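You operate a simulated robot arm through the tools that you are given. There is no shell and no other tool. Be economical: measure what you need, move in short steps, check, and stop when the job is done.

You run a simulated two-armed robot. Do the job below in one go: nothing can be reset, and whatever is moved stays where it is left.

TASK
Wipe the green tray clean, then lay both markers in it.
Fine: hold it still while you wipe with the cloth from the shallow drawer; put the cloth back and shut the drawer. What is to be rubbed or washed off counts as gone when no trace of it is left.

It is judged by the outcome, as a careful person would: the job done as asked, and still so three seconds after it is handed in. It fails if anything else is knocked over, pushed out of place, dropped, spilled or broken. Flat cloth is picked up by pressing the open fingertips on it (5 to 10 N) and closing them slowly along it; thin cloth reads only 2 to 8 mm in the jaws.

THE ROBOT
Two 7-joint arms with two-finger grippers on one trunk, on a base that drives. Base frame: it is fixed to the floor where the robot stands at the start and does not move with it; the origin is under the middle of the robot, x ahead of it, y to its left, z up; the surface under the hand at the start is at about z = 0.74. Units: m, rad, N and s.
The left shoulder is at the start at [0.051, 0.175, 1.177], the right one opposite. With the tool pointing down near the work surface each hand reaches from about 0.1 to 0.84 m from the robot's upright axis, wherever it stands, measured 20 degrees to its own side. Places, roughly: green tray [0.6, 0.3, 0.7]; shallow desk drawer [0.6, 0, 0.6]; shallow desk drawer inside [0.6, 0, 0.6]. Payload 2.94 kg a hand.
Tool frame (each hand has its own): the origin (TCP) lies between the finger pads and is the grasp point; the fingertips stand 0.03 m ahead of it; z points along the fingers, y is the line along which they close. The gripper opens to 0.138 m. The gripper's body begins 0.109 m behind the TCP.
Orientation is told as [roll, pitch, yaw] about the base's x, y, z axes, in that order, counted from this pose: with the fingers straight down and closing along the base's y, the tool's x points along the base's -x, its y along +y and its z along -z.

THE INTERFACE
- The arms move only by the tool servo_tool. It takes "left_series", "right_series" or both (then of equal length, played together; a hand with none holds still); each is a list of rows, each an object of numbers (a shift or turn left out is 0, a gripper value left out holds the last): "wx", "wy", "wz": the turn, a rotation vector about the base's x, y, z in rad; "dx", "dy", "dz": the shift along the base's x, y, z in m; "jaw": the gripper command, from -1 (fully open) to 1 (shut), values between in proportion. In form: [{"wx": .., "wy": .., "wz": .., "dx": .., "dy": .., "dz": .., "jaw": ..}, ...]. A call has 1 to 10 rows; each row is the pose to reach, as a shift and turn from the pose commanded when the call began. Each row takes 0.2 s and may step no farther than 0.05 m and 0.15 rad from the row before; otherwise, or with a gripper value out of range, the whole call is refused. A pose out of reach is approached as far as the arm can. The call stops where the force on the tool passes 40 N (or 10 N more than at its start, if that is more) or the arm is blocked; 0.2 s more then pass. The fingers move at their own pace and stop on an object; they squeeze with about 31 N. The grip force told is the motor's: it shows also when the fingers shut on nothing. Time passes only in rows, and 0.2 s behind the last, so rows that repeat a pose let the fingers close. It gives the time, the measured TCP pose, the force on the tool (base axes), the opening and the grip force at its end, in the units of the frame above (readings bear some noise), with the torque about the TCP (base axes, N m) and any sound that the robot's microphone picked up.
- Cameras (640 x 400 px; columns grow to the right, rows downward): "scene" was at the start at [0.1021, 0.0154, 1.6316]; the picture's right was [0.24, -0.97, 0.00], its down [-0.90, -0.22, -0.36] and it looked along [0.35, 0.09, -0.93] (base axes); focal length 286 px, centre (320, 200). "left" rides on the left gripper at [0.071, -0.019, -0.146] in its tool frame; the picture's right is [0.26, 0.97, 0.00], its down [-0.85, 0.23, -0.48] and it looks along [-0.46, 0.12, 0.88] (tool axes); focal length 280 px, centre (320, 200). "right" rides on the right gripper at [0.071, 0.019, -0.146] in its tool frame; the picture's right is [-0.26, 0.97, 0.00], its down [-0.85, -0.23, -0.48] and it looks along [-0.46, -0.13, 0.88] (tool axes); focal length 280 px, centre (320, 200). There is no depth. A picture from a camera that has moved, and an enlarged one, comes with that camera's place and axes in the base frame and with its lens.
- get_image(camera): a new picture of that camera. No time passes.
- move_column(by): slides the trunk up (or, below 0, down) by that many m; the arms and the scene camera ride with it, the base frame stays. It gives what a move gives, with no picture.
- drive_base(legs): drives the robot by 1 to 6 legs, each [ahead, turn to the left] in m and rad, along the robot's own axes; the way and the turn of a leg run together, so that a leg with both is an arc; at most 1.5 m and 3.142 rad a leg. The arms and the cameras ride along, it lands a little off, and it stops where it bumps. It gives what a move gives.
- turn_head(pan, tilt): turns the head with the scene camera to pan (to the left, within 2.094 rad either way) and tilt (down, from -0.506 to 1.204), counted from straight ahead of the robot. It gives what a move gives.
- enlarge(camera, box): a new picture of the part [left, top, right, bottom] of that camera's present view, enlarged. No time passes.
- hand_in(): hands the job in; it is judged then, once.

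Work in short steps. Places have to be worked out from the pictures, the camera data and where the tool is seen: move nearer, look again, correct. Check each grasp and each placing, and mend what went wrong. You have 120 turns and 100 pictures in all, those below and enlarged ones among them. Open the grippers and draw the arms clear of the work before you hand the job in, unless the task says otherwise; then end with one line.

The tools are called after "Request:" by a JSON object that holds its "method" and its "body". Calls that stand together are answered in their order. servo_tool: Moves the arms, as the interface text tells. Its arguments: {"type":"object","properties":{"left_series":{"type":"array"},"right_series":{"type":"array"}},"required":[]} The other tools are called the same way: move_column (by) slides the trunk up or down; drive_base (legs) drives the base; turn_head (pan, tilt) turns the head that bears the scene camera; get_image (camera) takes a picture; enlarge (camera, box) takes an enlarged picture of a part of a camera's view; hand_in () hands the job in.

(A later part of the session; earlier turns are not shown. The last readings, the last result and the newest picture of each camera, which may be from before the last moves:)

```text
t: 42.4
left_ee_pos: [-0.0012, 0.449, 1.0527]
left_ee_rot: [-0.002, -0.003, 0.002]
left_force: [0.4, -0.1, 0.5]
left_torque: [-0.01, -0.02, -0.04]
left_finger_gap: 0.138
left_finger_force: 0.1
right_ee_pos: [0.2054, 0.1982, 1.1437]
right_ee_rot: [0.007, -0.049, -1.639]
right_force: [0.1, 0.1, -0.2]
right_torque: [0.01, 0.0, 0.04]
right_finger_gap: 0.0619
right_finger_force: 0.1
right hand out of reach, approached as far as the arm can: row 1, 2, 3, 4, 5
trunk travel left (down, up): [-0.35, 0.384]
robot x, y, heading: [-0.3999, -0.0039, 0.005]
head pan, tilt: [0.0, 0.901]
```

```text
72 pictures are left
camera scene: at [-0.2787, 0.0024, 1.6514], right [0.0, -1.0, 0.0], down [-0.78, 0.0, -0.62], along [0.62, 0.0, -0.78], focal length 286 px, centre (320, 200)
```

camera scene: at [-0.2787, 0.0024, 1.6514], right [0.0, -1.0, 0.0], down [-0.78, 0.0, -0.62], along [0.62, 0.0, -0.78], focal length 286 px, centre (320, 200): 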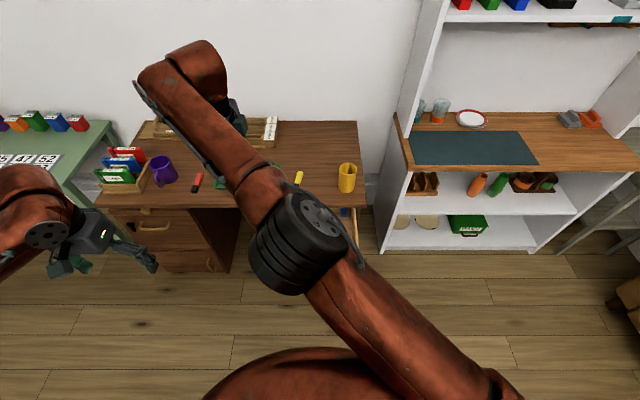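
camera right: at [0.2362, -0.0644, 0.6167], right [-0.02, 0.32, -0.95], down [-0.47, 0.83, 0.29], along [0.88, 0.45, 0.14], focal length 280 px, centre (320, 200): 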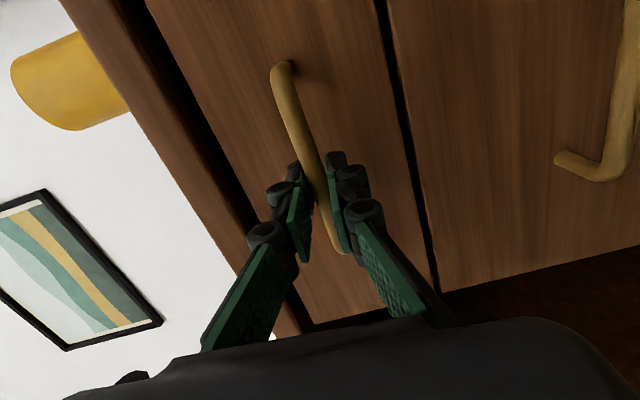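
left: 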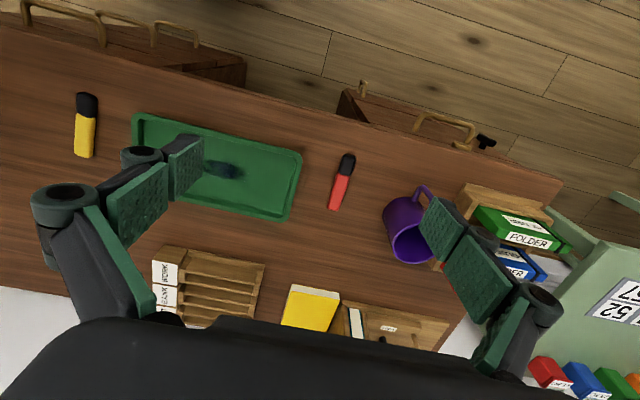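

The arm is caught at a limit. A cleaner way is to retrace the path that led here: first back to the elbow-in pose at about [0.22, -0.235, 0.965], rotation zero.

Request:
{"method": "servo_tool", "body": {"right_series": [{"wz": 0.15}, {"wz": 0.3}, {"wz": 0.45}, {"wz": 0.6}, {"wz": 0.75}, {"wz": 0.9, "dy": -0.02}, {"wz": 1.05, "dy": -0.05}, {"wz": 1.2, "dy": -0.08}, {"wz": 1.35, "dy": -0.12}, {"wz": 1.5, "dy": -0.16}]}}

Request:
{"method": "servo_tool", "body": {"right_series": [{"wz": 0.1, "dy": -0.03}, {"wz": 0.14, "dy": -0.07}, {"wz": 0.14, "dy": -0.11}, {"wz": 0.14, "dy": -0.15, "dz": -0.03}, {"wz": 0.14, "dy": -0.19, "dz": -0.06}, {"wz": 0.14, "dy": -0.23, "dz": -0.09}, {"wz": 0.14, "dy": -0.25, "dz": -0.12}]}}

Request:
{"method": "get_image", "body": {"camera": "scene"}}

```text
t: 44.6
left_ee_pos: [0.0, 0.45, 1.0543]
left_ee_rot: [-0.002, 0.0, 0.005]
left_force: [0.2, 0.2, -0.1]
left_torque: [-0.01, -0.01, 0.0]
left_finger_gap: 0.1377
left_finger_force: 0.1
right_ee_pos: [0.2573, 0.0701, 1.1662]
right_ee_rot: [-0.004, -0.052, -0.216]
right_force: [0.2, 1.3, 0.9]
right_torque: [-0.01, 0.01, 0.0]
right_finger_gap: 0.0621
right_finger_force: 0.0
right hand out of reach, approached as far as the arm can: row 5, 6, 7, 8, 9, 10
trunk travel left (down, up): [-0.35, 0.384]
robot x, y, heading: [-0.4012, -0.001, 0.01]
head pan, tilt: [0.0, 0.901]
```

```text
t: 46.2
left_ee_pos: [-0.0012, 0.4483, 1.0527]
left_ee_rot: [0.001, 0.002, 0.003]
left_force: [-0.2, 0.1, -0.5]
left_torque: [-0.01, 0.03, 0.03]
left_finger_gap: 0.1376
left_finger_force: 0.0
right_ee_pos: [0.2575, -0.1806, 1.0473]
right_ee_rot: [-0.002, -0.052, -0.078]
right_force: [0.1, -0.2, 0.5]
right_torque: [0.01, 0.05, 0.0]
right_finger_gap: 0.0624
right_finger_force: 0.1
trunk travel left (down, up): [-0.35, 0.384]
robot x, y, heading: [-0.4032, -0.0029, 0.007]
head pan, tilt: [0.0, 0.901]
```

```text
71 pictures are left
camera scene: at [-0.2783, 0.0017, 1.6514], right [0.0, -1.0, 0.0], down [-0.78, 0.0, -0.62], along [0.62, 0.0, -0.78], focal length 286 px, centre (320, 200)
```

scene: 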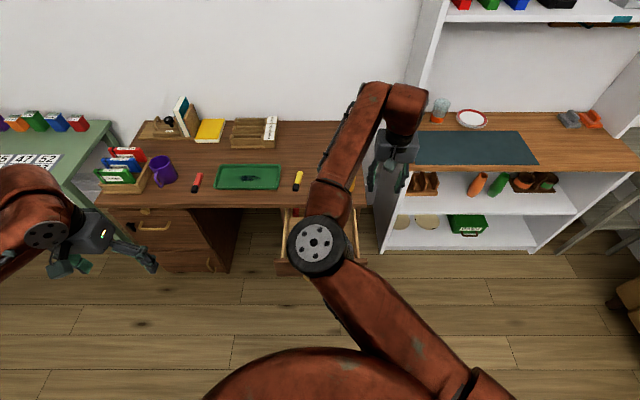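

Elbow-in pose restored, moving freely. Retracing: tilt and lower to about [0.20, -0.228, 0.875], then yaw +1.5.

Request:
{"method": "servo_tool", "body": {"right_series": [{"dx": -0.012, "dy": -0.01, "dz": -0.035, "wx": -0.08, "wy": 0.06}, {"dx": -0.024, "dy": -0.02, "dz": -0.07, "wx": -0.16, "wy": 0.12}, {"dx": -0.036, "dy": -0.03, "dz": -0.105, "wx": -0.24, "wy": 0.18}, {"dx": -0.048, "dy": -0.04, "dz": -0.14, "wx": -0.32, "wy": 0.25}, {"dx": -0.057, "dy": -0.047, "dz": -0.173, "wx": -0.4, "wy": 0.31}]}}

Request:
{"method": "servo_tool", "body": {"right_series": [{"wz": 0.15}, {"wz": 0.3}, {"wz": 0.45, "dx": -0.005}, {"wz": 0.6, "dx": -0.01}, {"wz": 0.75, "dx": -0.015}, {"wz": 0.9, "dx": -0.02}, {"wz": 1.05, "dx": -0.025}, {"wz": 1.2, "dx": -0.027, "dy": 0.01}, {"wz": 1.35, "dx": -0.027, "dy": 0.015}, {"wz": 1.5, "dx": -0.027, "dy": 0.02}]}}

Request:
{"method": "get_image", "body": {"camera": "scene"}}

```text
t: 47.4
left_ee_pos: [-0.0004, 0.4482, 1.052]
left_ee_rot: [-0.001, 0.002, 0.003]
left_force: [-0.3, 0.8, -0.3]
left_torque: [0.02, 0.03, -0.01]
left_finger_gap: 0.1382
left_finger_force: 0.0
right_ee_pos: [0.1989, -0.2288, 0.8748]
right_ee_rot: [-0.432, 0.222, -0.113]
right_force: [-0.1, -0.1, -0.2]
right_torque: [-0.03, -0.02, -0.02]
right_finger_gap: 0.062
right_finger_force: 0.0
trunk travel left (down, up): [-0.35, 0.384]
robot x, y, heading: [-0.403, -0.003, 0.0]
head pan, tilt: [0.0, 0.901]
```

```text
t: 49.6
left_ee_pos: [-0.0013, 0.4492, 1.0527]
left_ee_rot: [0.0, 0.0, 0.003]
left_force: [-0.3, 0.3, 0.4]
left_torque: [-0.03, -0.03, 0.02]
left_finger_gap: 0.138
left_finger_force: 0.0
right_ee_pos: [0.2202, -0.29, 0.8777]
right_ee_rot: [-0.43, 0.217, 1.387]
right_force: [-0.6, -0.4, -0.8]
right_torque: [0.0, -0.04, 0.02]
right_finger_gap: 0.0622
right_finger_force: 0.1
right hand out of reach, approached as far as the arm can: row 2, 3, 4, 5, 6, 7, 8, 9, 10
trunk travel left (down, up): [-0.35, 0.384]
robot x, y, heading: [-0.4022, 0.003, 0.005]
head pan, tilt: [0.0, 0.901]
```

```text
70 pictures are left
camera scene: at [-0.2797, 0.0017, 1.6515], right [0.0, -1.0, 0.0], down [-0.78, 0.0, -0.62], along [0.62, 0.0, -0.78], focal length 286 px, centre (320, 200)
```

scene: 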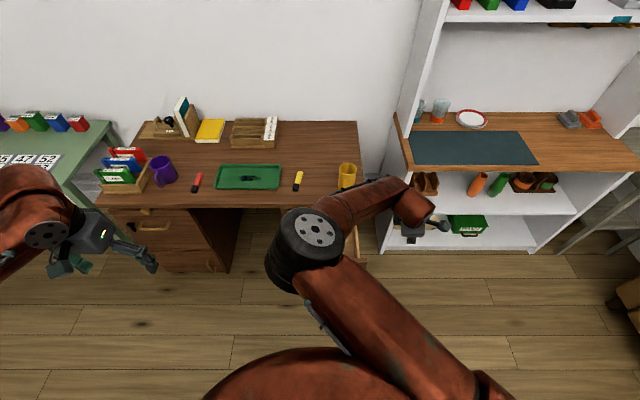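

Continuing the retrace: hand inward to about [0.156, -0.056, 0.8875], then pitched forward again.

Request:
{"method": "servo_tool", "body": {"right_series": [{"dx": -0.01, "dy": 0.035}, {"dx": -0.02, "dy": 0.07, "wy": -0.05}, {"dx": -0.03, "dy": 0.1, "wy": -0.1}, {"dx": -0.04, "dy": 0.13, "wy": -0.15}, {"dx": -0.05, "dy": 0.16, "wy": -0.2}, {"dx": -0.06, "dy": 0.19, "wy": -0.25}, {"dx": -0.064, "dy": 0.22, "wy": -0.29}, {"dx": -0.064, "dy": 0.234, "wy": -0.29}]}}

Request:
{"method": "get_image", "body": {"camera": "scene"}}

```text
t: 51.4
left_ee_pos: [-0.0017, 0.4486, 1.0533]
left_ee_rot: [-0.001, 0.001, 0.005]
left_force: [0.1, -0.9, 0.3]
left_torque: [0.01, -0.04, 0.01]
left_finger_gap: 0.1384
left_finger_force: 0.1
right_ee_pos: [0.2683, -0.2828, 0.8987]
right_ee_rot: [-0.719, 0.159, 1.333]
right_force: [-0.1, 0.2, 0.9]
right_torque: [-0.02, 0.03, -0.01]
right_finger_gap: 0.062
right_finger_force: 0.1
right hand out of reach, approached as far as the arm can: row 1, 2, 3, 4, 5, 6, 7, 8
trunk travel left (down, up): [-0.35, 0.384]
robot x, y, heading: [-0.4041, -0.0011, 0.003]
head pan, tilt: [0.0, 0.901]
```

```text
69 pictures are left
camera scene: at [-0.2792, 0.0015, 1.6515], right [0.0, -1.0, 0.0], down [-0.78, 0.0, -0.62], along [0.62, 0.0, -0.78], focal length 286 px, centre (320, 200)
```

scene: 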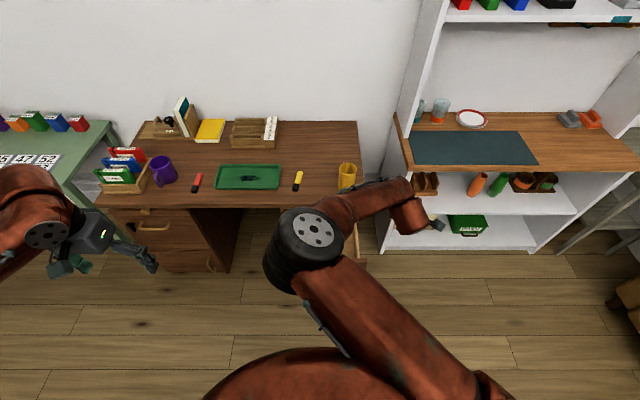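

Elbow-in blocks that. I'll go back to the free pose and, with the arm bent, command a strong negative yaw so the wrist limit swings the elbow over.

Request:
{"method": "servo_tool", "body": {"right_series": [{"dz": 0.02, "wy": 0.05}, {"dz": 0.04, "wy": 0.15, "wz": -0.08}, {"dz": 0.06, "dy": 0.01, "wy": 0.25, "wz": -0.18}, {"dz": 0.08, "dy": 0.03, "wy": 0.35, "wz": -0.28}, {"dz": 0.1, "dy": 0.05, "wy": 0.45, "wz": -0.38}, {"dz": 0.12, "dy": 0.07, "wy": 0.55, "wz": -0.48}, {"dz": 0.14, "dy": 0.09, "wy": 0.6, "wz": -0.58}, {"dz": 0.15, "dy": 0.1, "wy": 0.6, "wz": -0.7}]}}

```text
t: 53.2
left_ee_pos: [-0.0001, 0.4487, 1.0522]
left_ee_rot: [-0.001, 0.002, 0.004]
left_force: [0.7, -0.2, 0.3]
left_torque: [-0.02, -0.02, -0.01]
left_finger_gap: 0.138
left_finger_force: 0.0
right_ee_pos: [0.2661, -0.1819, 1.0487]
right_ee_rot: [-0.187, 0.461, 0.773]
right_force: [1.1, 0.4, 0.2]
right_torque: [0.0, 0.0, 0.03]
right_finger_gap: 0.0622
right_finger_force: 0.1
trunk travel left (down, up): [-0.35, 0.384]
robot x, y, heading: [-0.4017, 0.0014, 0.008]
head pan, tilt: [0.0, 0.901]
```

Undo the remaining yaw, then the tilt.

Request:
{"method": "servo_tool", "body": {"right_series": [{"wz": -0.15}, {"wz": -0.3}, {"wz": -0.45}, {"wz": -0.6}, {"wz": -0.75}]}}

Request:
{"method": "servo_tool", "body": {"right_series": [{"wy": -0.12, "wx": 0.05}, {"wy": -0.24, "wx": 0.1}, {"wy": -0.36, "wx": 0.15}, {"wy": -0.46, "wx": 0.19}]}}

Request:
{"method": "servo_tool", "body": {"right_series": [{"wz": -0.15}, {"wz": -0.3}, {"wz": -0.45}, {"wz": -0.6}, {"wz": -0.75}, {"wz": -0.9}, {"wz": -1.05}, {"wz": -1.2}, {"wz": -1.35}, {"wz": -1.5}]}}

Request:
{"method": "get_image", "body": {"camera": "scene"}}

```text
t: 54.4
left_ee_pos: [-0.0015, 0.4479, 1.0525]
left_ee_rot: [0.0, -0.001, 0.003]
left_force: [-0.6, 0.1, -0.2]
left_torque: [0.02, 0.02, 0.02]
left_finger_gap: 0.1383
left_finger_force: 0.0
right_ee_pos: [0.2646, -0.182, 1.0489]
right_ee_rot: [-0.189, 0.456, 0.025]
right_force: [0.4, 0.5, 0.5]
right_torque: [-0.01, -0.02, 0.0]
right_finger_gap: 0.0622
right_finger_force: 0.1
trunk travel left (down, up): [-0.35, 0.384]
robot x, y, heading: [-0.4046, 0.0014, -0.002]
head pan, tilt: [0.0, 0.901]
```

```text
t: 55.4
left_ee_pos: [-0.0002, 0.4484, 1.0535]
left_ee_rot: [0.0, -0.002, 0.004]
left_force: [0.0, -0.1, 0.8]
left_torque: [0.02, -0.01, 0.0]
left_finger_gap: 0.1379
left_finger_force: 0.0
right_ee_pos: [0.264, -0.1814, 1.0483]
right_ee_rot: [-0.013, -0.015, 0.066]
right_force: [0.1, -0.1, -0.2]
right_torque: [-0.01, -0.02, 0.01]
right_finger_gap: 0.0622
right_finger_force: 0.1
trunk travel left (down, up): [-0.35, 0.384]
robot x, y, heading: [-0.4003, 0.0002, 0.004]
head pan, tilt: [0.0, 0.901]
```

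```text
t: 57.6
left_ee_pos: [-0.0009, 0.4494, 1.0531]
left_ee_rot: [0.0, 0.001, 0.005]
left_force: [-0.3, 0.0, 0.1]
left_torque: [0.02, 0.0, 0.0]
left_finger_gap: 0.1381
left_finger_force: 0.0
right_ee_pos: [0.2644, -0.1826, 1.0493]
right_ee_rot: [-0.013, -0.013, -1.437]
right_force: [0.1, -0.3, 0.6]
right_torque: [0.0, 0.04, 0.0]
right_finger_gap: 0.0626
right_finger_force: 0.1
trunk travel left (down, up): [-0.35, 0.384]
robot x, y, heading: [-0.4004, 0.0002, -0.0]
head pan, tilt: [0.0, 0.901]
```

```text
68 pictures are left
camera scene: at [-0.2788, 0.0018, 1.6514], right [0.0, -1.0, 0.0], down [-0.78, 0.0, -0.62], along [0.62, 0.0, -0.78], focal length 286 px, centre (320, 200)
```

scene: 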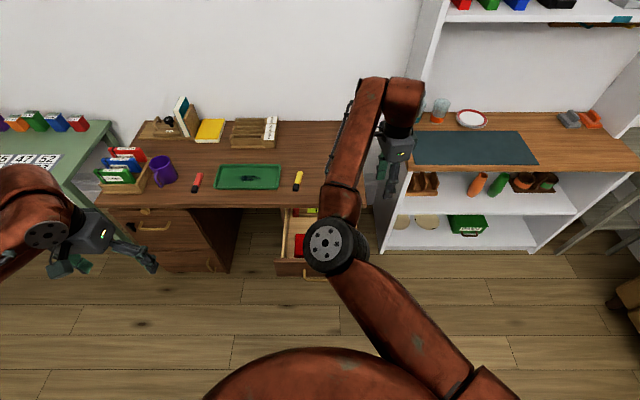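

Still elbow-in with yaw -1.44 free. I push the yaw further to its limit to make the elbow swing.

Request:
{"method": "servo_tool", "body": {"right_series": [{"wz": -0.15}, {"wz": -0.3}, {"wz": -0.45}, {"wz": -0.6}, {"wz": -0.75}, {"wz": -0.9}, {"wz": -1.05}, {"wz": -1.2}, {"wz": -1.35}, {"wz": -1.5}]}}

Request:
{"method": "get_image", "body": {"camera": "scene"}}

```text
t: 59.8
left_ee_pos: [-0.0011, 0.4482, 1.0518]
left_ee_rot: [0.001, 0.002, 0.005]
left_force: [0.7, 0.1, 0.0]
left_torque: [-0.01, 0.06, 0.0]
left_finger_gap: 0.1378
left_finger_force: 0.0
right_ee_pos: [0.263, -0.1821, 1.0487]
right_ee_rot: [-0.014, -0.011, -2.939]
right_force: [-0.3, 0.3, -1.2]
right_torque: [0.02, 0.01, 0.01]
right_finger_gap: 0.0621
right_finger_force: 0.0
trunk travel left (down, up): [-0.35, 0.384]
robot x, y, heading: [-0.4014, 0.0007, 0.004]
head pan, tilt: [0.0, 0.901]
```

```text
67 pictures are left
camera scene: at [-0.2788, 0.0018, 1.6514], right [0.0, -1.0, 0.0], down [-0.78, 0.0, -0.62], along [0.62, 0.0, -0.78], focal length 286 px, centre (320, 200)
```

scene: 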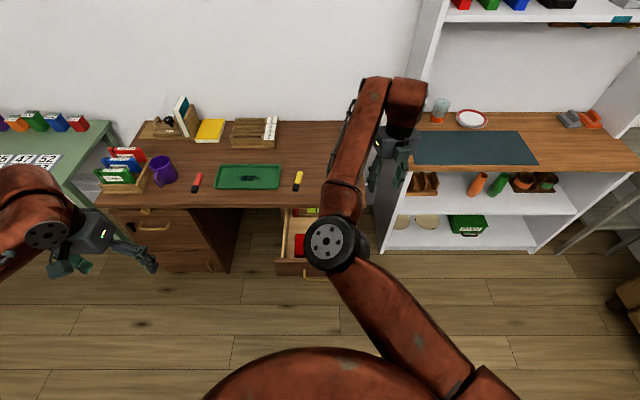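

Yaw turns freely here, so it doesn't drive the elbow. I try instead bringing the hand close and dragging it leftward with the arm well bent, which should swing the elbow round.

Request:
{"method": "servo_tool", "body": {"right_series": [{"dx": -0.04, "wz": 0.14}, {"dx": -0.08, "wz": 0.28}, {"dx": -0.12, "wz": 0.42}, {"dx": -0.16, "wz": 0.56}, {"dx": -0.18, "dy": 0.03, "wz": 0.7}, {"dx": -0.18, "dy": 0.07, "wz": 0.84}, {"dx": -0.18, "dy": 0.11, "wz": 0.98}, {"dx": -0.18, "dy": 0.15, "wz": 1.12}, {"dx": -0.18, "dy": 0.19, "wz": 1.26}, {"dx": -0.18, "dy": 0.23, "wz": 1.4}]}}

Request:
{"method": "get_image", "body": {"camera": "scene"}}

```text
t: 62.0
left_ee_pos: [-0.0014, 0.4493, 1.0532]
left_ee_rot: [-0.002, 0.002, 0.002]
left_force: [-0.7, 0.0, 0.7]
left_torque: [-0.03, -0.03, -0.01]
left_finger_gap: 0.1382
left_finger_force: 0.0
right_ee_pos: [0.2109, 0.006, 1.1133]
right_ee_rot: [-0.019, -0.012, -1.531]
right_force: [0.1, 0.0, 0.7]
right_torque: [-0.01, -0.01, 0.0]
right_finger_gap: 0.0623
right_finger_force: 0.0
right hand out of reach, approached as far as the arm can: row 1, 2, 5, 6, 7, 8, 9, 10
trunk travel left (down, up): [-0.35, 0.384]
robot x, y, heading: [-0.4012, -0.0023, 0.002]
head pan, tilt: [0.0, 0.901]
```

```text
66 pictures are left
camera scene: at [-0.2784, 0.0041, 1.6514], right [0.0, -1.0, 0.0], down [-0.78, 0.0, -0.62], along [0.62, 0.0, -0.78], focal length 286 px, centre (320, 200)
```

scene: 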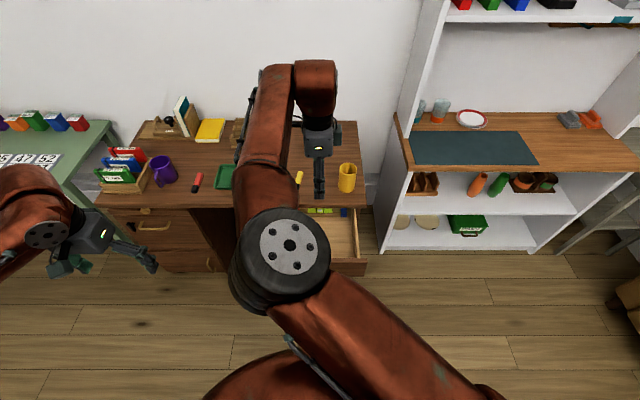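

Elbow-in holds. The earlier flip came from the raise-and-unpitch move at yaw +1.5; by symmetry the mirrored move (yaw -1.5, right of the shoulder) should flip it back. First I place the hand at the mirrored spot.

Request:
{"method": "servo_tool", "body": {"right_series": [{"dx": -0.01, "dy": -0.04, "dz": -0.015}, {"dx": -0.02, "dy": -0.08, "dz": -0.03}, {"dx": -0.03, "dy": -0.12, "dz": -0.045}, {"dx": -0.04, "dy": -0.16, "dz": -0.06}, {"dx": -0.05, "dy": -0.2, "dz": -0.08}, {"dx": -0.06, "dy": -0.24, "dz": -0.1}, {"dx": -0.07, "dy": -0.28, "dz": -0.12}, {"dx": -0.08, "dy": -0.32, "dz": -0.14}, {"dx": -0.1, "dy": -0.355, "dz": -0.157}]}}

Request:
{"method": "servo_tool", "body": {"right_series": [{"wy": -0.14}, {"wy": -0.28}, {"wy": -0.42}, {"wy": -0.56}, {"wy": -0.7}, {"wy": -0.84}, {"wy": -0.98}, {"wy": -1.12}, {"wy": -1.26}, {"wy": -1.4}]}}

Request:
{"method": "get_image", "body": {"camera": "scene"}}

```text
t: 64.0
left_ee_pos: [-0.0017, 0.4474, 1.0535]
left_ee_rot: [-0.001, -0.002, 0.003]
left_force: [0.0, -0.4, 0.0]
left_torque: [0.04, 0.03, -0.01]
left_finger_gap: 0.1379
left_finger_force: 0.0
right_ee_pos: [0.1148, -0.3499, 0.955]
right_ee_rot: [-0.012, -0.012, -1.533]
right_force: [-0.1, 0.3, 0.6]
right_torque: [0.04, 0.02, -0.01]
right_finger_gap: 0.0624
right_finger_force: 0.0
right hand out of reach, approached as far as the arm can: row 1
trunk travel left (down, up): [-0.35, 0.384]
robot x, y, heading: [-0.4058, -0.0008, 0.002]
head pan, tilt: [0.0, 0.901]
```

```text
t: 66.2
left_ee_pos: [-0.0007, 0.4492, 1.0521]
left_ee_rot: [-0.001, 0.002, 0.007]
left_force: [0.2, 0.4, -0.4]
left_torque: [-0.05, 0.04, 0.01]
left_finger_gap: 0.1383
left_finger_force: 0.1
right_ee_pos: [0.1167, -0.3466, 0.9557]
right_ee_rot: [1.39, -0.04, -1.574]
right_force: [0.4, 0.6, 0.7]
right_torque: [0.03, 0.03, 0.0]
right_finger_gap: 0.0618
right_finger_force: 0.0
right hand out of reach, approached as far as the arm can: row 8
trunk travel left (down, up): [-0.35, 0.384]
robot x, y, heading: [-0.4047, -0.0006, 0.001]
head pan, tilt: [0.0, 0.901]
```

```text
65 pictures are left
camera scene: at [-0.2781, 0.003, 1.6513], right [0.0, -1.0, 0.0], down [-0.78, 0.0, -0.62], along [0.62, 0.0, -0.78], focal length 286 px, centre (320, 200)
```

scene: 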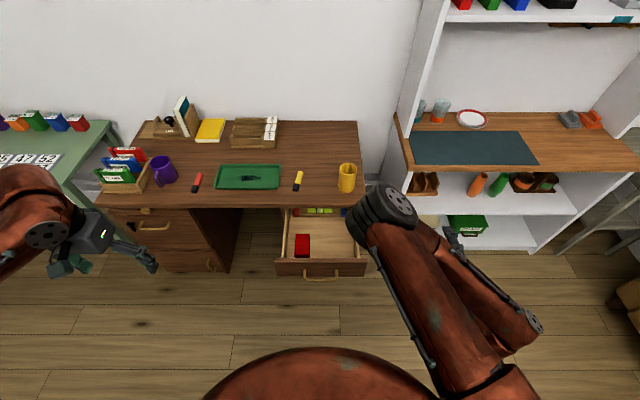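

Mirror of the earlier pose. Next: the descent, as before.

Request:
{"method": "servo_tool", "body": {"right_series": [{"dz": -0.033, "dx": -0.007, "wy": -0.02}, {"dz": -0.066, "dx": -0.014, "wy": -0.04}, {"dz": -0.1, "dx": -0.021, "wy": -0.06}, {"dz": -0.133, "dx": -0.028, "wy": -0.08}, {"dz": -0.166, "dx": -0.035, "wy": -0.1}, {"dz": -0.2, "dx": -0.042, "wy": -0.12}, {"dz": -0.233, "dx": -0.05, "wy": -0.13}, {"dz": -0.266, "dx": -0.06, "wy": -0.14}, {"dz": -0.3, "dx": -0.07, "wy": -0.15}, {"dz": -0.32, "dx": -0.08, "wy": -0.15}]}}

Request:
{"method": "servo_tool", "body": {"right_series": [{"dz": 0.035, "dx": 0.005}, {"dz": 0.07, "dx": 0.01, "wy": 0.1}, {"dz": 0.105, "dx": 0.02, "wy": 0.2}, {"dz": 0.14, "dx": 0.03, "wy": 0.34}, {"dz": 0.175, "dx": 0.04, "wy": 0.48}, {"dz": 0.21, "dx": 0.06, "wy": 0.62}, {"dz": 0.245, "dx": 0.08, "wy": 0.76}, {"dz": 0.28, "dx": 0.11, "wy": 0.9}, {"dz": 0.31, "dx": 0.14, "wy": 1.04}, {"dz": 0.34, "dx": 0.16, "wy": 1.18}]}}

Request:
{"method": "get_image", "body": {"camera": "scene"}}

```text
t: 68.6
left_ee_pos: [0.0001, 0.4491, 1.0535]
left_ee_rot: [-0.001, 0.001, 0.004]
left_force: [0.1, 0.0, 0.4]
left_torque: [-0.01, 0.0, -0.04]
left_finger_gap: 0.1378
left_finger_force: 0.1
right_ee_pos: [0.0567, -0.3739, 0.6558]
right_ee_rot: [1.581, -0.064, -1.612]
right_force: [-0.5, 0.1, 0.9]
right_torque: [0.02, -0.01, -0.01]
right_finger_gap: 0.0621
right_finger_force: 0.1
trunk travel left (down, up): [-0.35, 0.384]
robot x, y, heading: [-0.4034, 0.0008, 0.006]
head pan, tilt: [0.0, 0.901]
stopped in row 10 (right hand): the arm was blocked; the commanded pose is now the measured one
```

```text
t: 70.8
left_ee_pos: [-0.0012, 0.4496, 1.0532]
left_ee_rot: [-0.002, 0.0, 0.004]
left_force: [-0.1, 0.0, 0.2]
left_torque: [0.02, 0.01, 0.02]
left_finger_gap: 0.1381
left_finger_force: 0.0
right_ee_pos: [0.2181, -0.3696, 0.9912]
right_ee_rot: [0.391, -0.056, -1.531]
right_force: [0.8, 0.1, -0.6]
right_torque: [-0.01, 0.03, -0.04]
right_finger_gap: 0.062
right_finger_force: 0.1
trunk travel left (down, up): [-0.35, 0.384]
robot x, y, heading: [-0.4026, -0.0017, 0.001]
head pan, tilt: [0.0, 0.901]
```

```text
64 pictures are left
camera scene: at [-0.2784, 0.0014, 1.6513], right [0.0, -1.0, 0.0], down [-0.78, 0.0, -0.62], along [0.62, 0.0, -0.78], focal length 286 px, centre (320, 200)
```

scene: 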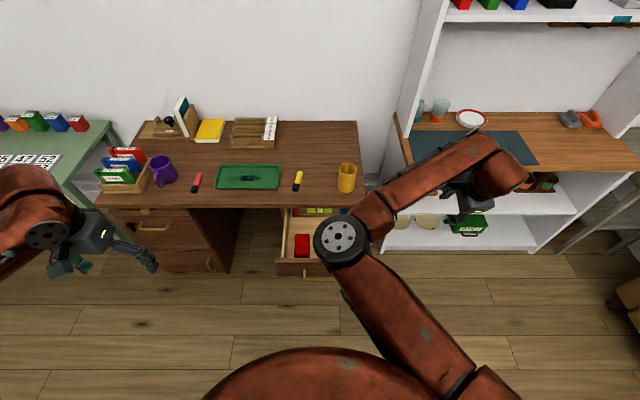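

No flip, but in the pitched-forward pose the elbow stood nearly straight up. From there, dragging the hand left past the shoulder may carry the elbow over. I pitch forward again and move left.

Request:
{"method": "servo_tool", "body": {"right_series": [{"wy": -0.13, "dx": -0.01}, {"wy": -0.26, "dx": -0.02}, {"wy": -0.39, "dx": -0.03}, {"wy": -0.52, "dx": -0.04}, {"wy": -0.65, "dx": -0.05}, {"wy": -0.78, "dx": -0.06}, {"wy": -0.91, "dx": -0.07}, {"wy": -1.04, "dx": -0.08}, {"wy": -1.12, "dx": -0.09}, {"wy": -1.18, "dx": -0.1}]}}

Request:
{"method": "servo_tool", "body": {"right_series": [{"dy": 0.035}, {"dy": 0.07}, {"dy": 0.105}, {"dy": 0.14}, {"dy": 0.175}, {"dy": 0.21}, {"dy": 0.245}, {"dy": 0.28}, {"dy": 0.315}, {"dy": 0.35}]}}

Request:
{"method": "get_image", "body": {"camera": "scene"}}

```text
t: 73.0
left_ee_pos: [-0.0006, 0.4476, 1.0542]
left_ee_rot: [0.0, 0.0, 0.002]
left_force: [-0.6, 0.1, 0.9]
left_torque: [0.01, -0.01, 0.01]
left_finger_gap: 0.1379
left_finger_force: 0.0
right_ee_pos: [0.1298, -0.3725, 0.9863]
right_ee_rot: [1.578, -0.059, -1.605]
right_force: [0.6, 0.0, -1.3]
right_torque: [-0.01, 0.02, 0.03]
right_finger_gap: 0.0619
right_finger_force: 0.0
right hand out of reach, approached as far as the arm can: row 9, 10
trunk travel left (down, up): [-0.35, 0.384]
robot x, y, heading: [-0.4043, 0.0004, 0.002]
head pan, tilt: [0.0, 0.901]
```

```text
t: 75.2
left_ee_pos: [-0.0021, 0.449, 1.052]
left_ee_rot: [0.001, 0.0, 0.004]
left_force: [0.1, 0.1, -0.1]
left_torque: [0.05, 0.0, 0.04]
left_finger_gap: 0.1382
left_finger_force: 0.1
right_ee_pos: [0.1724, -0.2958, 1.0106]
right_ee_rot: [1.576, -0.062, -1.605]
right_force: [0.1, 0.3, 0.9]
right_torque: [0.04, 0.0, -0.01]
right_finger_gap: 0.0621
right_finger_force: 0.1
right hand out of reach, approached as far as the arm can: row 1, 2, 3, 4, 5, 6, 7, 8, 9, 10
trunk travel left (down, up): [-0.35, 0.384]
robot x, y, heading: [-0.4044, -0.0, 0.005]
head pan, tilt: [0.0, 0.901]
```

```text
63 pictures are left
camera scene: at [-0.279, 0.0016, 1.6514], right [0.0, -1.0, 0.0], down [-0.78, 0.0, -0.62], along [0.62, 0.0, -0.78], focal length 286 px, centre (320, 200)
```

scene: 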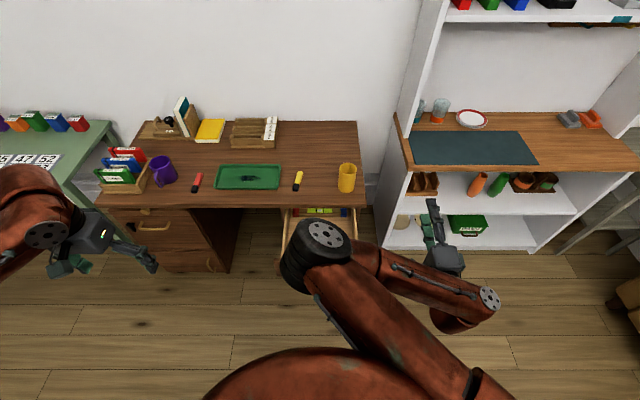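

Not this way. The nearly successful rollover had the elbow on the outer side but straight; flexing from there means moving the hand left and back. I move the left hand aside and redo that rollover, then swing the hand further left.

Request:
{"method": "servo_tool", "body": {"right_series": [{"wy": 0.14}, {"wy": 0.28}, {"wy": 0.42}, {"wy": 0.56}, {"wy": 0.7}, {"wy": 0.84}, {"wy": 0.98}, {"wy": 1.12}, {"wy": 1.26}, {"wy": 1.4}], "left_series": [{"dy": 0.02}, {"dy": 0.04}, {"dy": 0.06}, {"dy": 0.08}, {"dy": 0.1}, {"dy": 0.12}, {"dy": 0.14}, {"dy": 0.16}, {"dy": 0.18}, {"dy": 0.2}]}}

Request:
{"method": "servo_tool", "body": {"right_series": [{"wy": 0.12, "dx": 0.02, "dy": 0.03, "dz": 0.02}, {"wy": 0.15, "dx": 0.04, "dy": 0.06, "dz": 0.04}, {"wy": 0.15, "dx": 0.06, "dy": 0.1, "dz": 0.06}, {"wy": 0.15, "dx": 0.08, "dy": 0.14, "dz": 0.08}, {"wy": 0.15, "dx": 0.1, "dy": 0.18, "dz": 0.1}, {"wy": 0.15, "dx": 0.1, "dy": 0.22, "dz": 0.12}, {"wy": 0.15, "dx": 0.1, "dy": 0.26, "dz": 0.14}, {"wy": 0.15, "dx": 0.1, "dy": 0.3, "dz": 0.16}, {"wy": 0.15, "dx": 0.1, "dy": 0.34, "dz": 0.16}, {"wy": 0.15, "dx": 0.1, "dy": 0.38, "dz": 0.16}]}}

Request:
{"method": "get_image", "body": {"camera": "scene"}}

```text
t: 77.4
left_ee_pos: [-0.001, 0.6468, 1.052]
left_ee_rot: [-0.002, 0.002, 0.003]
left_force: [0.7, 0.5, 0.4]
left_torque: [0.02, 0.01, 0.01]
left_finger_gap: 0.1381
left_finger_force: 0.2
right_ee_pos: [0.17, -0.3011, 1.0165]
right_ee_rot: [0.172, -0.046, -1.517]
right_force: [-0.3, 0.2, -0.7]
right_torque: [0.02, 0.05, -0.01]
right_finger_gap: 0.0621
right_finger_force: 0.1
trunk travel left (down, up): [-0.35, 0.384]
robot x, y, heading: [-0.3995, 0.0009, 0.001]
head pan, tilt: [0.0, 0.901]
```

```text
t: 79.6
left_ee_pos: [-0.0011, 0.6477, 1.0524]
left_ee_rot: [-0.002, -0.001, 0.005]
left_force: [0.4, -0.8, -0.5]
left_torque: [0.02, -0.03, -0.01]
left_finger_gap: 0.1382
left_finger_force: 0.1
right_ee_pos: [0.2707, 0.0795, 1.178]
right_ee_rot: [0.023, -0.038, -1.511]
right_force: [-0.7, 0.7, 0.0]
right_torque: [-0.02, -0.01, 0.01]
right_finger_gap: 0.062
right_finger_force: 0.2
trunk travel left (down, up): [-0.35, 0.384]
robot x, y, heading: [-0.4009, 0.0014, -0.001]
head pan, tilt: [0.0, 0.901]
```

```text
62 pictures are left
camera scene: at [-0.2788, 0.0032, 1.6515], right [0.0, -1.0, 0.0], down [-0.78, 0.0, -0.62], along [0.62, 0.0, -0.78], focal length 286 px, centre (320, 200)
```

scene: 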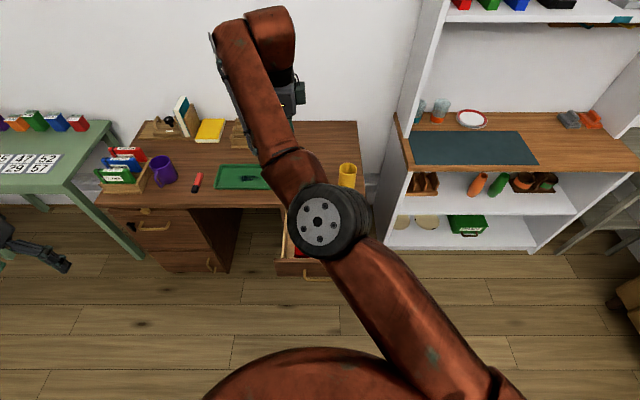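

This went smoothly. I continue swinging the hand left and slightly back.

Request:
{"method": "servo_tool", "body": {"right_series": [{"dy": 0.035, "dx": -0.01}, {"dy": 0.07, "dx": -0.02}, {"dy": 0.105, "dx": -0.03}, {"dy": 0.14, "dx": -0.045}, {"dy": 0.17, "dx": -0.06}, {"dy": 0.2, "dx": -0.08}, {"dy": 0.22, "dx": -0.1}, {"dy": 0.24, "dx": -0.12}, {"dy": 0.25, "dx": -0.15}, {"dy": 0.25, "dx": -0.18}]}}

Request:
{"method": "get_image", "body": {"camera": "scene"}}

```text
t: 81.8
left_ee_pos: [-0.0009, 0.6454, 1.0549]
left_ee_rot: [0.0, 0.0, 0.003]
left_force: [0.7, -0.5, -0.6]
left_torque: [0.01, -0.01, 0.01]
left_finger_gap: 0.1378
left_finger_force: 0.1
right_ee_pos: [0.102, 0.3111, 1.1729]
right_ee_rot: [0.025, -0.034, -1.513]
right_force: [0.3, -0.6, -0.5]
right_torque: [-0.02, -0.02, 0.0]
right_finger_gap: 0.0623
right_finger_force: 0.1
right hand out of reach, approached as far as the arm can: row 2, 3, 4, 5, 6, 7, 8, 9, 10
trunk travel left (down, up): [-0.35, 0.384]
robot x, y, heading: [-0.3995, -0.0004, 0.004]
head pan, tilt: [0.0, 0.901]
```

```text
61 pictures are left
camera scene: at [-0.2792, 0.004, 1.6516], right [0.0, -1.0, 0.0], down [-0.78, 0.0, -0.62], along [0.62, 0.0, -0.78], focal length 286 px, centre (320, 200)
```

scene: 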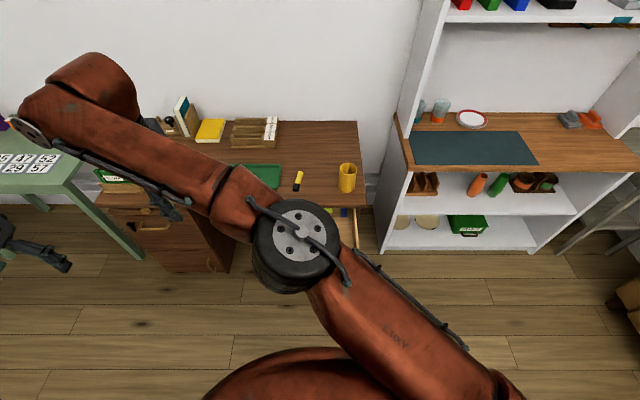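

The elbow is now on the outside and bent. I bring the hand back right and down toward its starting pose.

Request:
{"method": "servo_tool", "body": {"right_series": [{"dx": -0.03, "dy": -0.01}, {"dx": -0.06, "dy": -0.02}, {"dx": -0.07, "dy": -0.05, "dz": -0.02}, {"dx": -0.07, "dy": -0.08, "dz": -0.04}, {"dx": -0.07, "dy": -0.11, "dz": -0.07}, {"dx": -0.06, "dy": -0.15, "dz": -0.1}, {"dx": -0.04, "dy": -0.19, "dz": -0.13}, {"dx": -0.02, "dy": -0.23, "dz": -0.16}, {"dx": 0.0, "dy": -0.27, "dz": -0.19}, {"dx": 0.01, "dy": -0.3, "dz": -0.21}]}}

Request:
{"method": "get_image", "body": {"camera": "scene"}}

```text
refused: row 6 steps farther than a row can; nothing moved
```

```text
60 pictures are left
camera scene: at [-0.2792, 0.004, 1.6516], right [0.0, -1.0, 0.0], down [-0.78, 0.0, -0.62], along [0.62, 0.0, -0.78], focal length 286 px, centre (320, 200)
```

scene: 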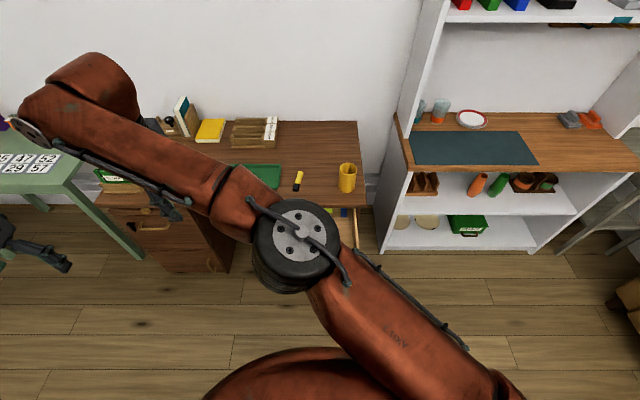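

One row stepped too far; same move with shorter steps.

Request:
{"method": "servo_tool", "body": {"right_series": [{"dx": -0.03, "dy": -0.01}, {"dx": -0.06, "dy": -0.02}, {"dx": -0.07, "dy": -0.05, "dz": -0.02}, {"dx": -0.07, "dy": -0.08, "dz": -0.04}, {"dx": -0.07, "dy": -0.11, "dz": -0.06}, {"dx": -0.06, "dy": -0.145, "dz": -0.08}, {"dx": -0.05, "dy": -0.18, "dz": -0.1}, {"dx": -0.03, "dy": -0.215, "dz": -0.12}, {"dx": -0.01, "dy": -0.25, "dz": -0.14}, {"dx": 0.01, "dy": -0.285, "dz": -0.16}]}}

Request:
{"method": "get_image", "body": {"camera": "scene"}}

```text
t: 84.0
left_ee_pos: [-0.0016, 0.6427, 1.0541]
left_ee_rot: [0.004, 0.0, 0.003]
left_force: [-0.3, -0.8, -0.1]
left_torque: [0.13, 0.0, -0.02]
left_finger_gap: 0.1379
left_finger_force: 0.0
right_ee_pos: [0.1605, 0.015, 1.0007]
right_ee_rot: [0.02, -0.033, -1.503]
right_force: [-0.7, -1.2, 0.1]
right_torque: [0.12, 0.03, -0.03]
right_finger_gap: 0.0619
right_finger_force: 0.1
right hand out of reach, approached as far as the arm can: row 2, 3, 4, 5, 6, 7, 8, 9, 10
trunk travel left (down, up): [-0.35, 0.384]
robot x, y, heading: [-0.4039, -0.0063, 0.0]
head pan, tilt: [0.0, 0.901]
```

```text
59 pictures are left
camera scene: at [-0.2779, -0.0034, 1.6513], right [0.0, -1.0, 0.0], down [-0.78, 0.0, -0.62], along [0.62, 0.0, -0.78], focal length 286 px, centre (320, 200)
```

scene: 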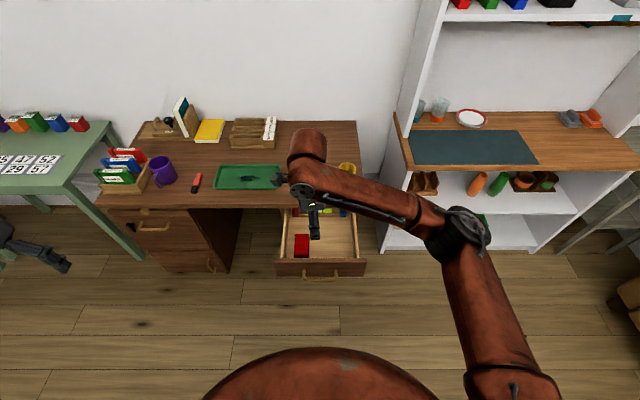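

The right elbow is back outside. I keep its yaw at -1.5 (good for gripping the tray's front rim), shift it a bit right, and drive the base forward to about x = -0.18, short of the open drawer.

Request:
{"method": "servo_tool", "body": {"right_series": [{"dy": -0.03}, {"dy": -0.06}, {"dy": -0.09}, {"dy": -0.12}]}}

Request:
{"method": "drive_base", "body": {"legs": [[0.22, 0]]}}

Request:
{"method": "turn_head", "body": {"pan": 0.15, "tilt": 1.1}}

Request:
{"method": "get_image", "body": {"camera": "scene"}}

```text
t: 85.0
left_ee_pos: [-0.0018, 0.6445, 1.0534]
left_ee_rot: [0.001, 0.0, 0.004]
left_force: [-0.4, 0.0, -0.3]
left_torque: [0.02, -0.02, -0.02]
left_finger_gap: 0.138
left_finger_force: 0.0
right_ee_pos: [0.1605, -0.1031, 1.0028]
right_ee_rot: [0.023, -0.036, -1.511]
right_force: [0.0, 0.0, 0.3]
right_torque: [0.03, -0.02, 0.0]
right_finger_gap: 0.0619
right_finger_force: 0.0
trunk travel left (down, up): [-0.35, 0.384]
robot x, y, heading: [-0.4037, -0.0, 0.005]
head pan, tilt: [0.0, 0.901]
```

```text
t: 86.7
left_ee_pos: [0.2218, 0.6475, 1.0521]
left_ee_rot: [0.0, 0.002, 0.005]
left_force: [0.3, 0.6, -0.7]
left_torque: [0.04, 0.04, 0.03]
left_finger_gap: 0.1379
left_finger_force: 0.0
right_ee_pos: [0.3854, -0.0992, 1.0026]
right_ee_rot: [0.024, -0.037, -1.508]
right_force: [1.0, 0.7, -0.6]
right_torque: [0.01, 0.04, 0.01]
right_finger_gap: 0.0623
right_finger_force: 0.0
trunk travel left (down, up): [-0.35, 0.384]
robot x, y, heading: [-0.1817, -0.0003, 0.004]
head pan, tilt: [0.0, 0.901]
```

```text
t: 87.4
left_ee_pos: [0.2199, 0.6482, 1.0523]
left_ee_rot: [0.002, 0.0, 0.005]
left_force: [-0.9, -0.1, 0.0]
left_torque: [0.01, -0.03, 0.01]
left_finger_gap: 0.1382
left_finger_force: 0.1
right_ee_pos: [0.3833, -0.0984, 1.0042]
right_ee_rot: [0.024, -0.038, -1.511]
right_force: [0.6, -0.3, -0.3]
right_torque: [0.0, -0.01, 0.03]
right_finger_gap: 0.0621
right_finger_force: 0.1
trunk travel left (down, up): [-0.35, 0.384]
robot x, y, heading: [-0.1863, 0.0013, 0.004]
head pan, tilt: [0.15, 1.1]
```

```text
58 pictures are left
camera scene: at [-0.0697, 0.0119, 1.6377], right [0.15, -0.99, 0.0], down [-0.88, -0.14, -0.45], along [0.45, 0.07, -0.89], focal length 286 px, centre (320, 200)
```

scene: 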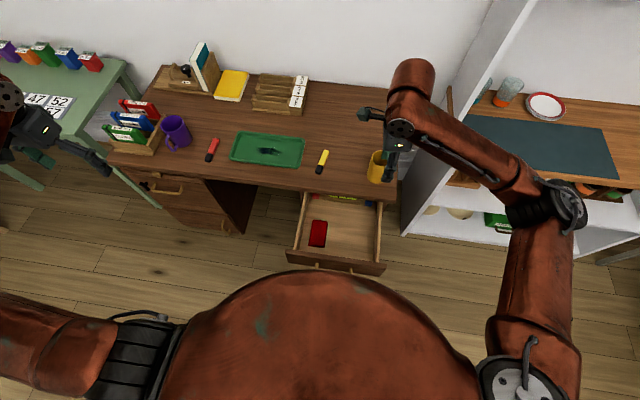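

Cloth at about [0.31, 0.078]. I shift the right hand a little right and bring the left hand over above the drawer for a closer look.

Request:
{"method": "servo_tool", "body": {"left_series": [{"dy": -0.045}, {"dy": -0.09}, {"dy": -0.135}, {"dy": -0.18}, {"dy": -0.225}, {"dy": -0.27, "dx": 0.01}, {"dy": -0.315, "dx": 0.02}, {"dy": -0.36, "dx": 0.03}, {"dy": -0.405, "dx": 0.04}, {"dy": -0.45, "dx": 0.05}], "right_series": [{"dy": -0.01}, {"dy": -0.02}, {"dy": -0.03}, {"dy": -0.04}, {"dy": -0.05}, {"dy": -0.06}, {"dy": -0.07}, {"dy": -0.08}, {"dy": -0.08}, {"dy": -0.08}]}}

Request:
{"method": "servo_tool", "body": {"left_series": [{"dy": -0.04, "dx": 0.01, "dz": -0.02}, {"dy": -0.08, "dx": 0.02, "dz": -0.04}, {"dy": -0.12, "dx": 0.03, "dz": -0.06}, {"dy": -0.12, "dx": 0.04, "dz": -0.1}, {"dy": -0.12, "dx": 0.04, "dz": -0.14}, {"dy": -0.12, "dx": 0.04, "dz": -0.18}]}}

Request:
{"method": "get_image", "body": {"camera": "left"}}

Request:
{"method": "get_image", "body": {"camera": "scene"}}

```text
t: 89.6
left_ee_pos: [0.2698, 0.1967, 1.0581]
left_ee_rot: [0.002, 0.002, 0.005]
left_force: [0.3, 0.1, 0.3]
left_torque: [0.0, 0.02, 0.02]
left_finger_gap: 0.138
left_finger_force: 0.2
right_ee_pos: [0.3833, -0.1799, 1.0027]
right_ee_rot: [0.023, -0.035, -1.51]
right_force: [0.5, -0.8, 0.3]
right_torque: [0.06, 0.03, -0.01]
right_finger_gap: 0.0624
right_finger_force: 0.1
trunk travel left (down, up): [-0.35, 0.384]
robot x, y, heading: [-0.1806, 0.0004, 0.002]
head pan, tilt: [0.15, 1.1]
```

```text
t: 91.0
left_ee_pos: [0.308, 0.0796, 0.8738]
left_ee_rot: [-0.001, -0.002, 0.006]
left_force: [-0.4, -0.2, 0.7]
left_torque: [-0.03, 0.01, -0.02]
left_finger_gap: 0.1379
left_finger_force: 0.0
right_ee_pos: [0.3828, -0.1795, 1.0031]
right_ee_rot: [0.024, -0.036, -1.51]
right_force: [-0.1, 0.6, 0.1]
right_torque: [-0.02, 0.01, -0.02]
right_finger_gap: 0.0619
right_finger_force: 0.0
trunk travel left (down, up): [-0.35, 0.384]
robot x, y, heading: [-0.1761, -0.0006, 0.004]
head pan, tilt: [0.15, 1.1]
```

```text
57 pictures are left
camera left: at [0.2375, 0.0602, 1.0195], right [-0.27, 0.96, 0.0], down [0.85, 0.24, 0.48], along [0.46, 0.13, -0.88], focal length 280 px, centre (320, 200)
```

left: 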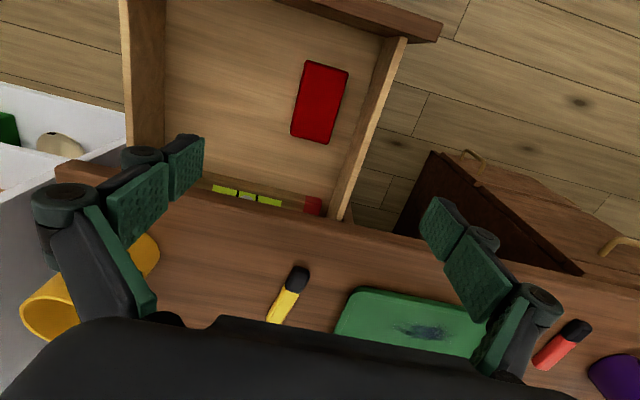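

```text
56 pictures are left
camera scene: at [-0.069, 0.0123, 1.6375], right [0.15, -0.99, 0.0], down [-0.88, -0.14, -0.45], along [0.45, 0.07, -0.89], focal length 286 px, centre (320, 200)
```

scene: 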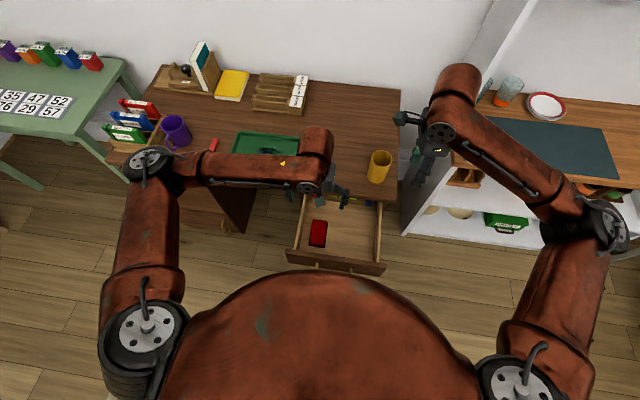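

The cloth lies at x 0.254–0.352, y 0.049–0.104, centre [0.303, 0.077]. I set the left jaw to about 0.04 m and lower over its middle.

Request:
{"method": "servo_tool", "body": {"left_series": [{"dx": -0.005, "dy": -0.002, "dz": -0.04, "jaw": 0.42}, {"dx": -0.005, "dy": -0.002, "dz": -0.08}, {"dx": -0.005, "dy": -0.002, "dz": -0.12}, {"dx": -0.005, "dy": -0.002, "dz": -0.16}, {"dx": -0.005, "dy": -0.002, "dz": -0.19}, {"dx": -0.005, "dy": -0.002, "dz": -0.2}]}}

Request:
{"method": "enlarge", "body": {"camera": "left", "box": [160, 0, 480, 200]}}

```text
t: 92.4
left_ee_pos: [0.305, 0.0762, 0.6735]
left_ee_rot: [0.001, 0.0, 0.006]
left_force: [-0.1, 0.1, -0.3]
left_torque: [0.01, -0.01, -0.03]
left_finger_gap: 0.0397
left_finger_force: 0.0
right_ee_pos: [0.3824, -0.18, 1.0038]
right_ee_rot: [0.024, -0.036, -1.51]
right_force: [0.6, 0.1, -0.6]
right_torque: [-0.04, 0.01, -0.01]
right_finger_gap: 0.062
right_finger_force: 0.1
trunk travel left (down, up): [-0.35, 0.384]
robot x, y, heading: [-0.1798, 0.0013, 0.003]
head pan, tilt: [0.15, 1.1]
```

```text
2.00 times, centred on (320, 100) of left
camera zoom: at [0.234, 0.0568, 0.8195], right [-0.27, 0.96, 0.0], down [0.85, 0.24, 0.48], along [0.46, 0.13, -0.88], focal length 561 px, centre (320, 400)
```

zoom: 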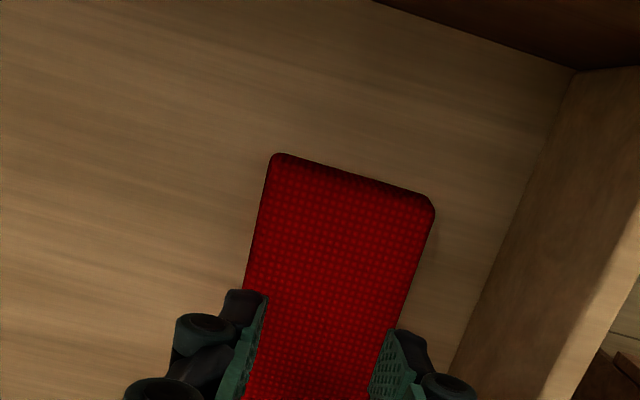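

The item is woven cloth, and the fingertips are over it. I descend in small steps, watching the force.

Request:
{"method": "servo_tool", "body": {"left_series": [{"dz": -0.004}, {"dz": -0.008}, {"dz": -0.012}, {"dz": -0.015}]}}

```text
t: 93.4
left_ee_pos: [0.3039, 0.0761, 0.6574]
left_ee_rot: [-0.002, 0.0, 0.006]
left_force: [-0.3, 0.5, 0.8]
left_torque: [-0.02, 0.01, -0.01]
left_finger_gap: 0.0402
left_finger_force: 0.0
right_ee_pos: [0.3827, -0.1786, 1.0032]
right_ee_rot: [0.025, -0.037, -1.507]
right_force: [0.1, 0.7, 0.0]
right_torque: [-0.01, -0.01, 0.0]
right_finger_gap: 0.062
right_finger_force: 0.1
trunk travel left (down, up): [-0.35, 0.384]
robot x, y, heading: [-0.1804, -0.0004, 0.007]
head pan, tilt: [0.15, 1.1]
```

No contact yet (tips at about z 0.627). A further slow step.

Request:
{"method": "servo_tool", "body": {"left_series": [{"dz": -0.003}, {"dz": -0.006}, {"dz": -0.009}]}}

Request:
{"method": "servo_tool", "body": {"left_series": [{"dz": -0.002}, {"dz": -0.004}]}}

Request:
{"method": "enlarge", "body": {"camera": "left", "box": [160, 50, 480, 250]}}

```text
t: 94.2
left_ee_pos: [0.3066, 0.0759, 0.6549]
left_ee_rot: [-0.001, -0.008, 0.008]
left_force: [-1.3, 3.9, 39.3]
left_torque: [0.4, 0.16, 0.01]
left_finger_gap: 0.0417
left_finger_force: 6.8
right_ee_pos: [0.3805, -0.1779, 1.0042]
right_ee_rot: [0.025, -0.036, -1.51]
right_force: [-0.4, -1.0, -0.8]
right_torque: [0.02, -0.02, -0.04]
right_finger_gap: 0.062
right_finger_force: 0.1
trunk travel left (down, up): [-0.35, 0.384]
robot x, y, heading: [-0.1797, 0.0005, 0.007]
head pan, tilt: [0.15, 1.1]
```

```text
t: 94.6
left_ee_pos: [0.3115, 0.0762, 0.6547]
left_ee_rot: [-0.001, -0.013, 0.009]
left_force: [-0.5, 9.0, 29.2]
left_torque: [0.76, 0.35, -0.14]
left_finger_gap: 0.0296
left_finger_force: 13.3
right_ee_pos: [0.3831, -0.1784, 1.0038]
right_ee_rot: [0.026, -0.037, -1.509]
right_force: [0.4, -0.7, 0.4]
right_torque: [0.01, 0.07, 0.01]
right_finger_gap: 0.062
right_finger_force: 0.0
trunk travel left (down, up): [-0.35, 0.384]
robot x, y, heading: [-0.1807, 0.0013, 0.003]
head pan, tilt: [0.15, 1.1]
stopped in row 2 (left hand): the force on the tool passed its limit at 53 N (the readings are from after the stop); the commanded pose is now the measured one
```

```text
2.00 times, centred on (320, 150) of left
camera zoom: at [0.2378, 0.0574, 0.7993], right [-0.27, 0.96, -0.01], down [0.84, 0.24, 0.49], along [0.47, 0.13, -0.87], focal length 561 px, centre (320, 300)
```

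zoom: 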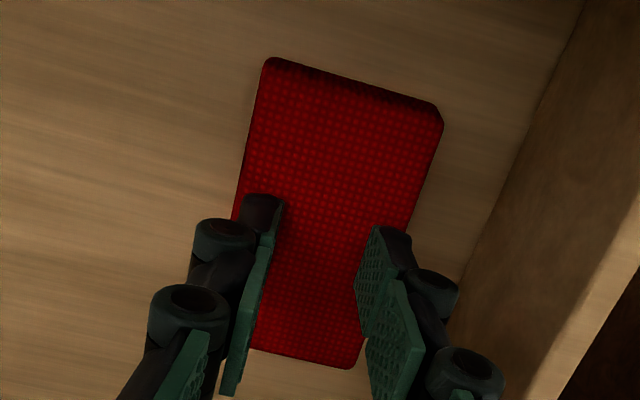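

The pad is firm (force rose fast), top near z 0.625, with only ~3 cm to the drawer wall. I ease off to a light press, to drag it away from the wall before gripping it across its width.

Request:
{"method": "servo_tool", "body": {"left_series": [{"dz": 0.001, "jaw": 0.42}, {"dz": 0.001}]}}

```text
t: 95.2
left_ee_pos: [0.3084, 0.0756, 0.6525]
left_ee_rot: [-0.004, -0.009, 0.004]
left_force: [1.5, 1.4, 16.8]
left_torque: [0.22, 0.0, -0.01]
left_finger_gap: 0.0407
left_finger_force: 0.0
right_ee_pos: [0.3818, -0.1794, 1.0044]
right_ee_rot: [0.025, -0.036, -1.511]
right_force: [-0.7, -0.4, -0.5]
right_torque: [-0.02, -0.04, 0.0]
right_finger_gap: 0.0622
right_finger_force: 0.0
trunk travel left (down, up): [-0.35, 0.384]
robot x, y, heading: [-0.1809, -0.0029, 0.005]
head pan, tilt: [0.15, 1.1]
```

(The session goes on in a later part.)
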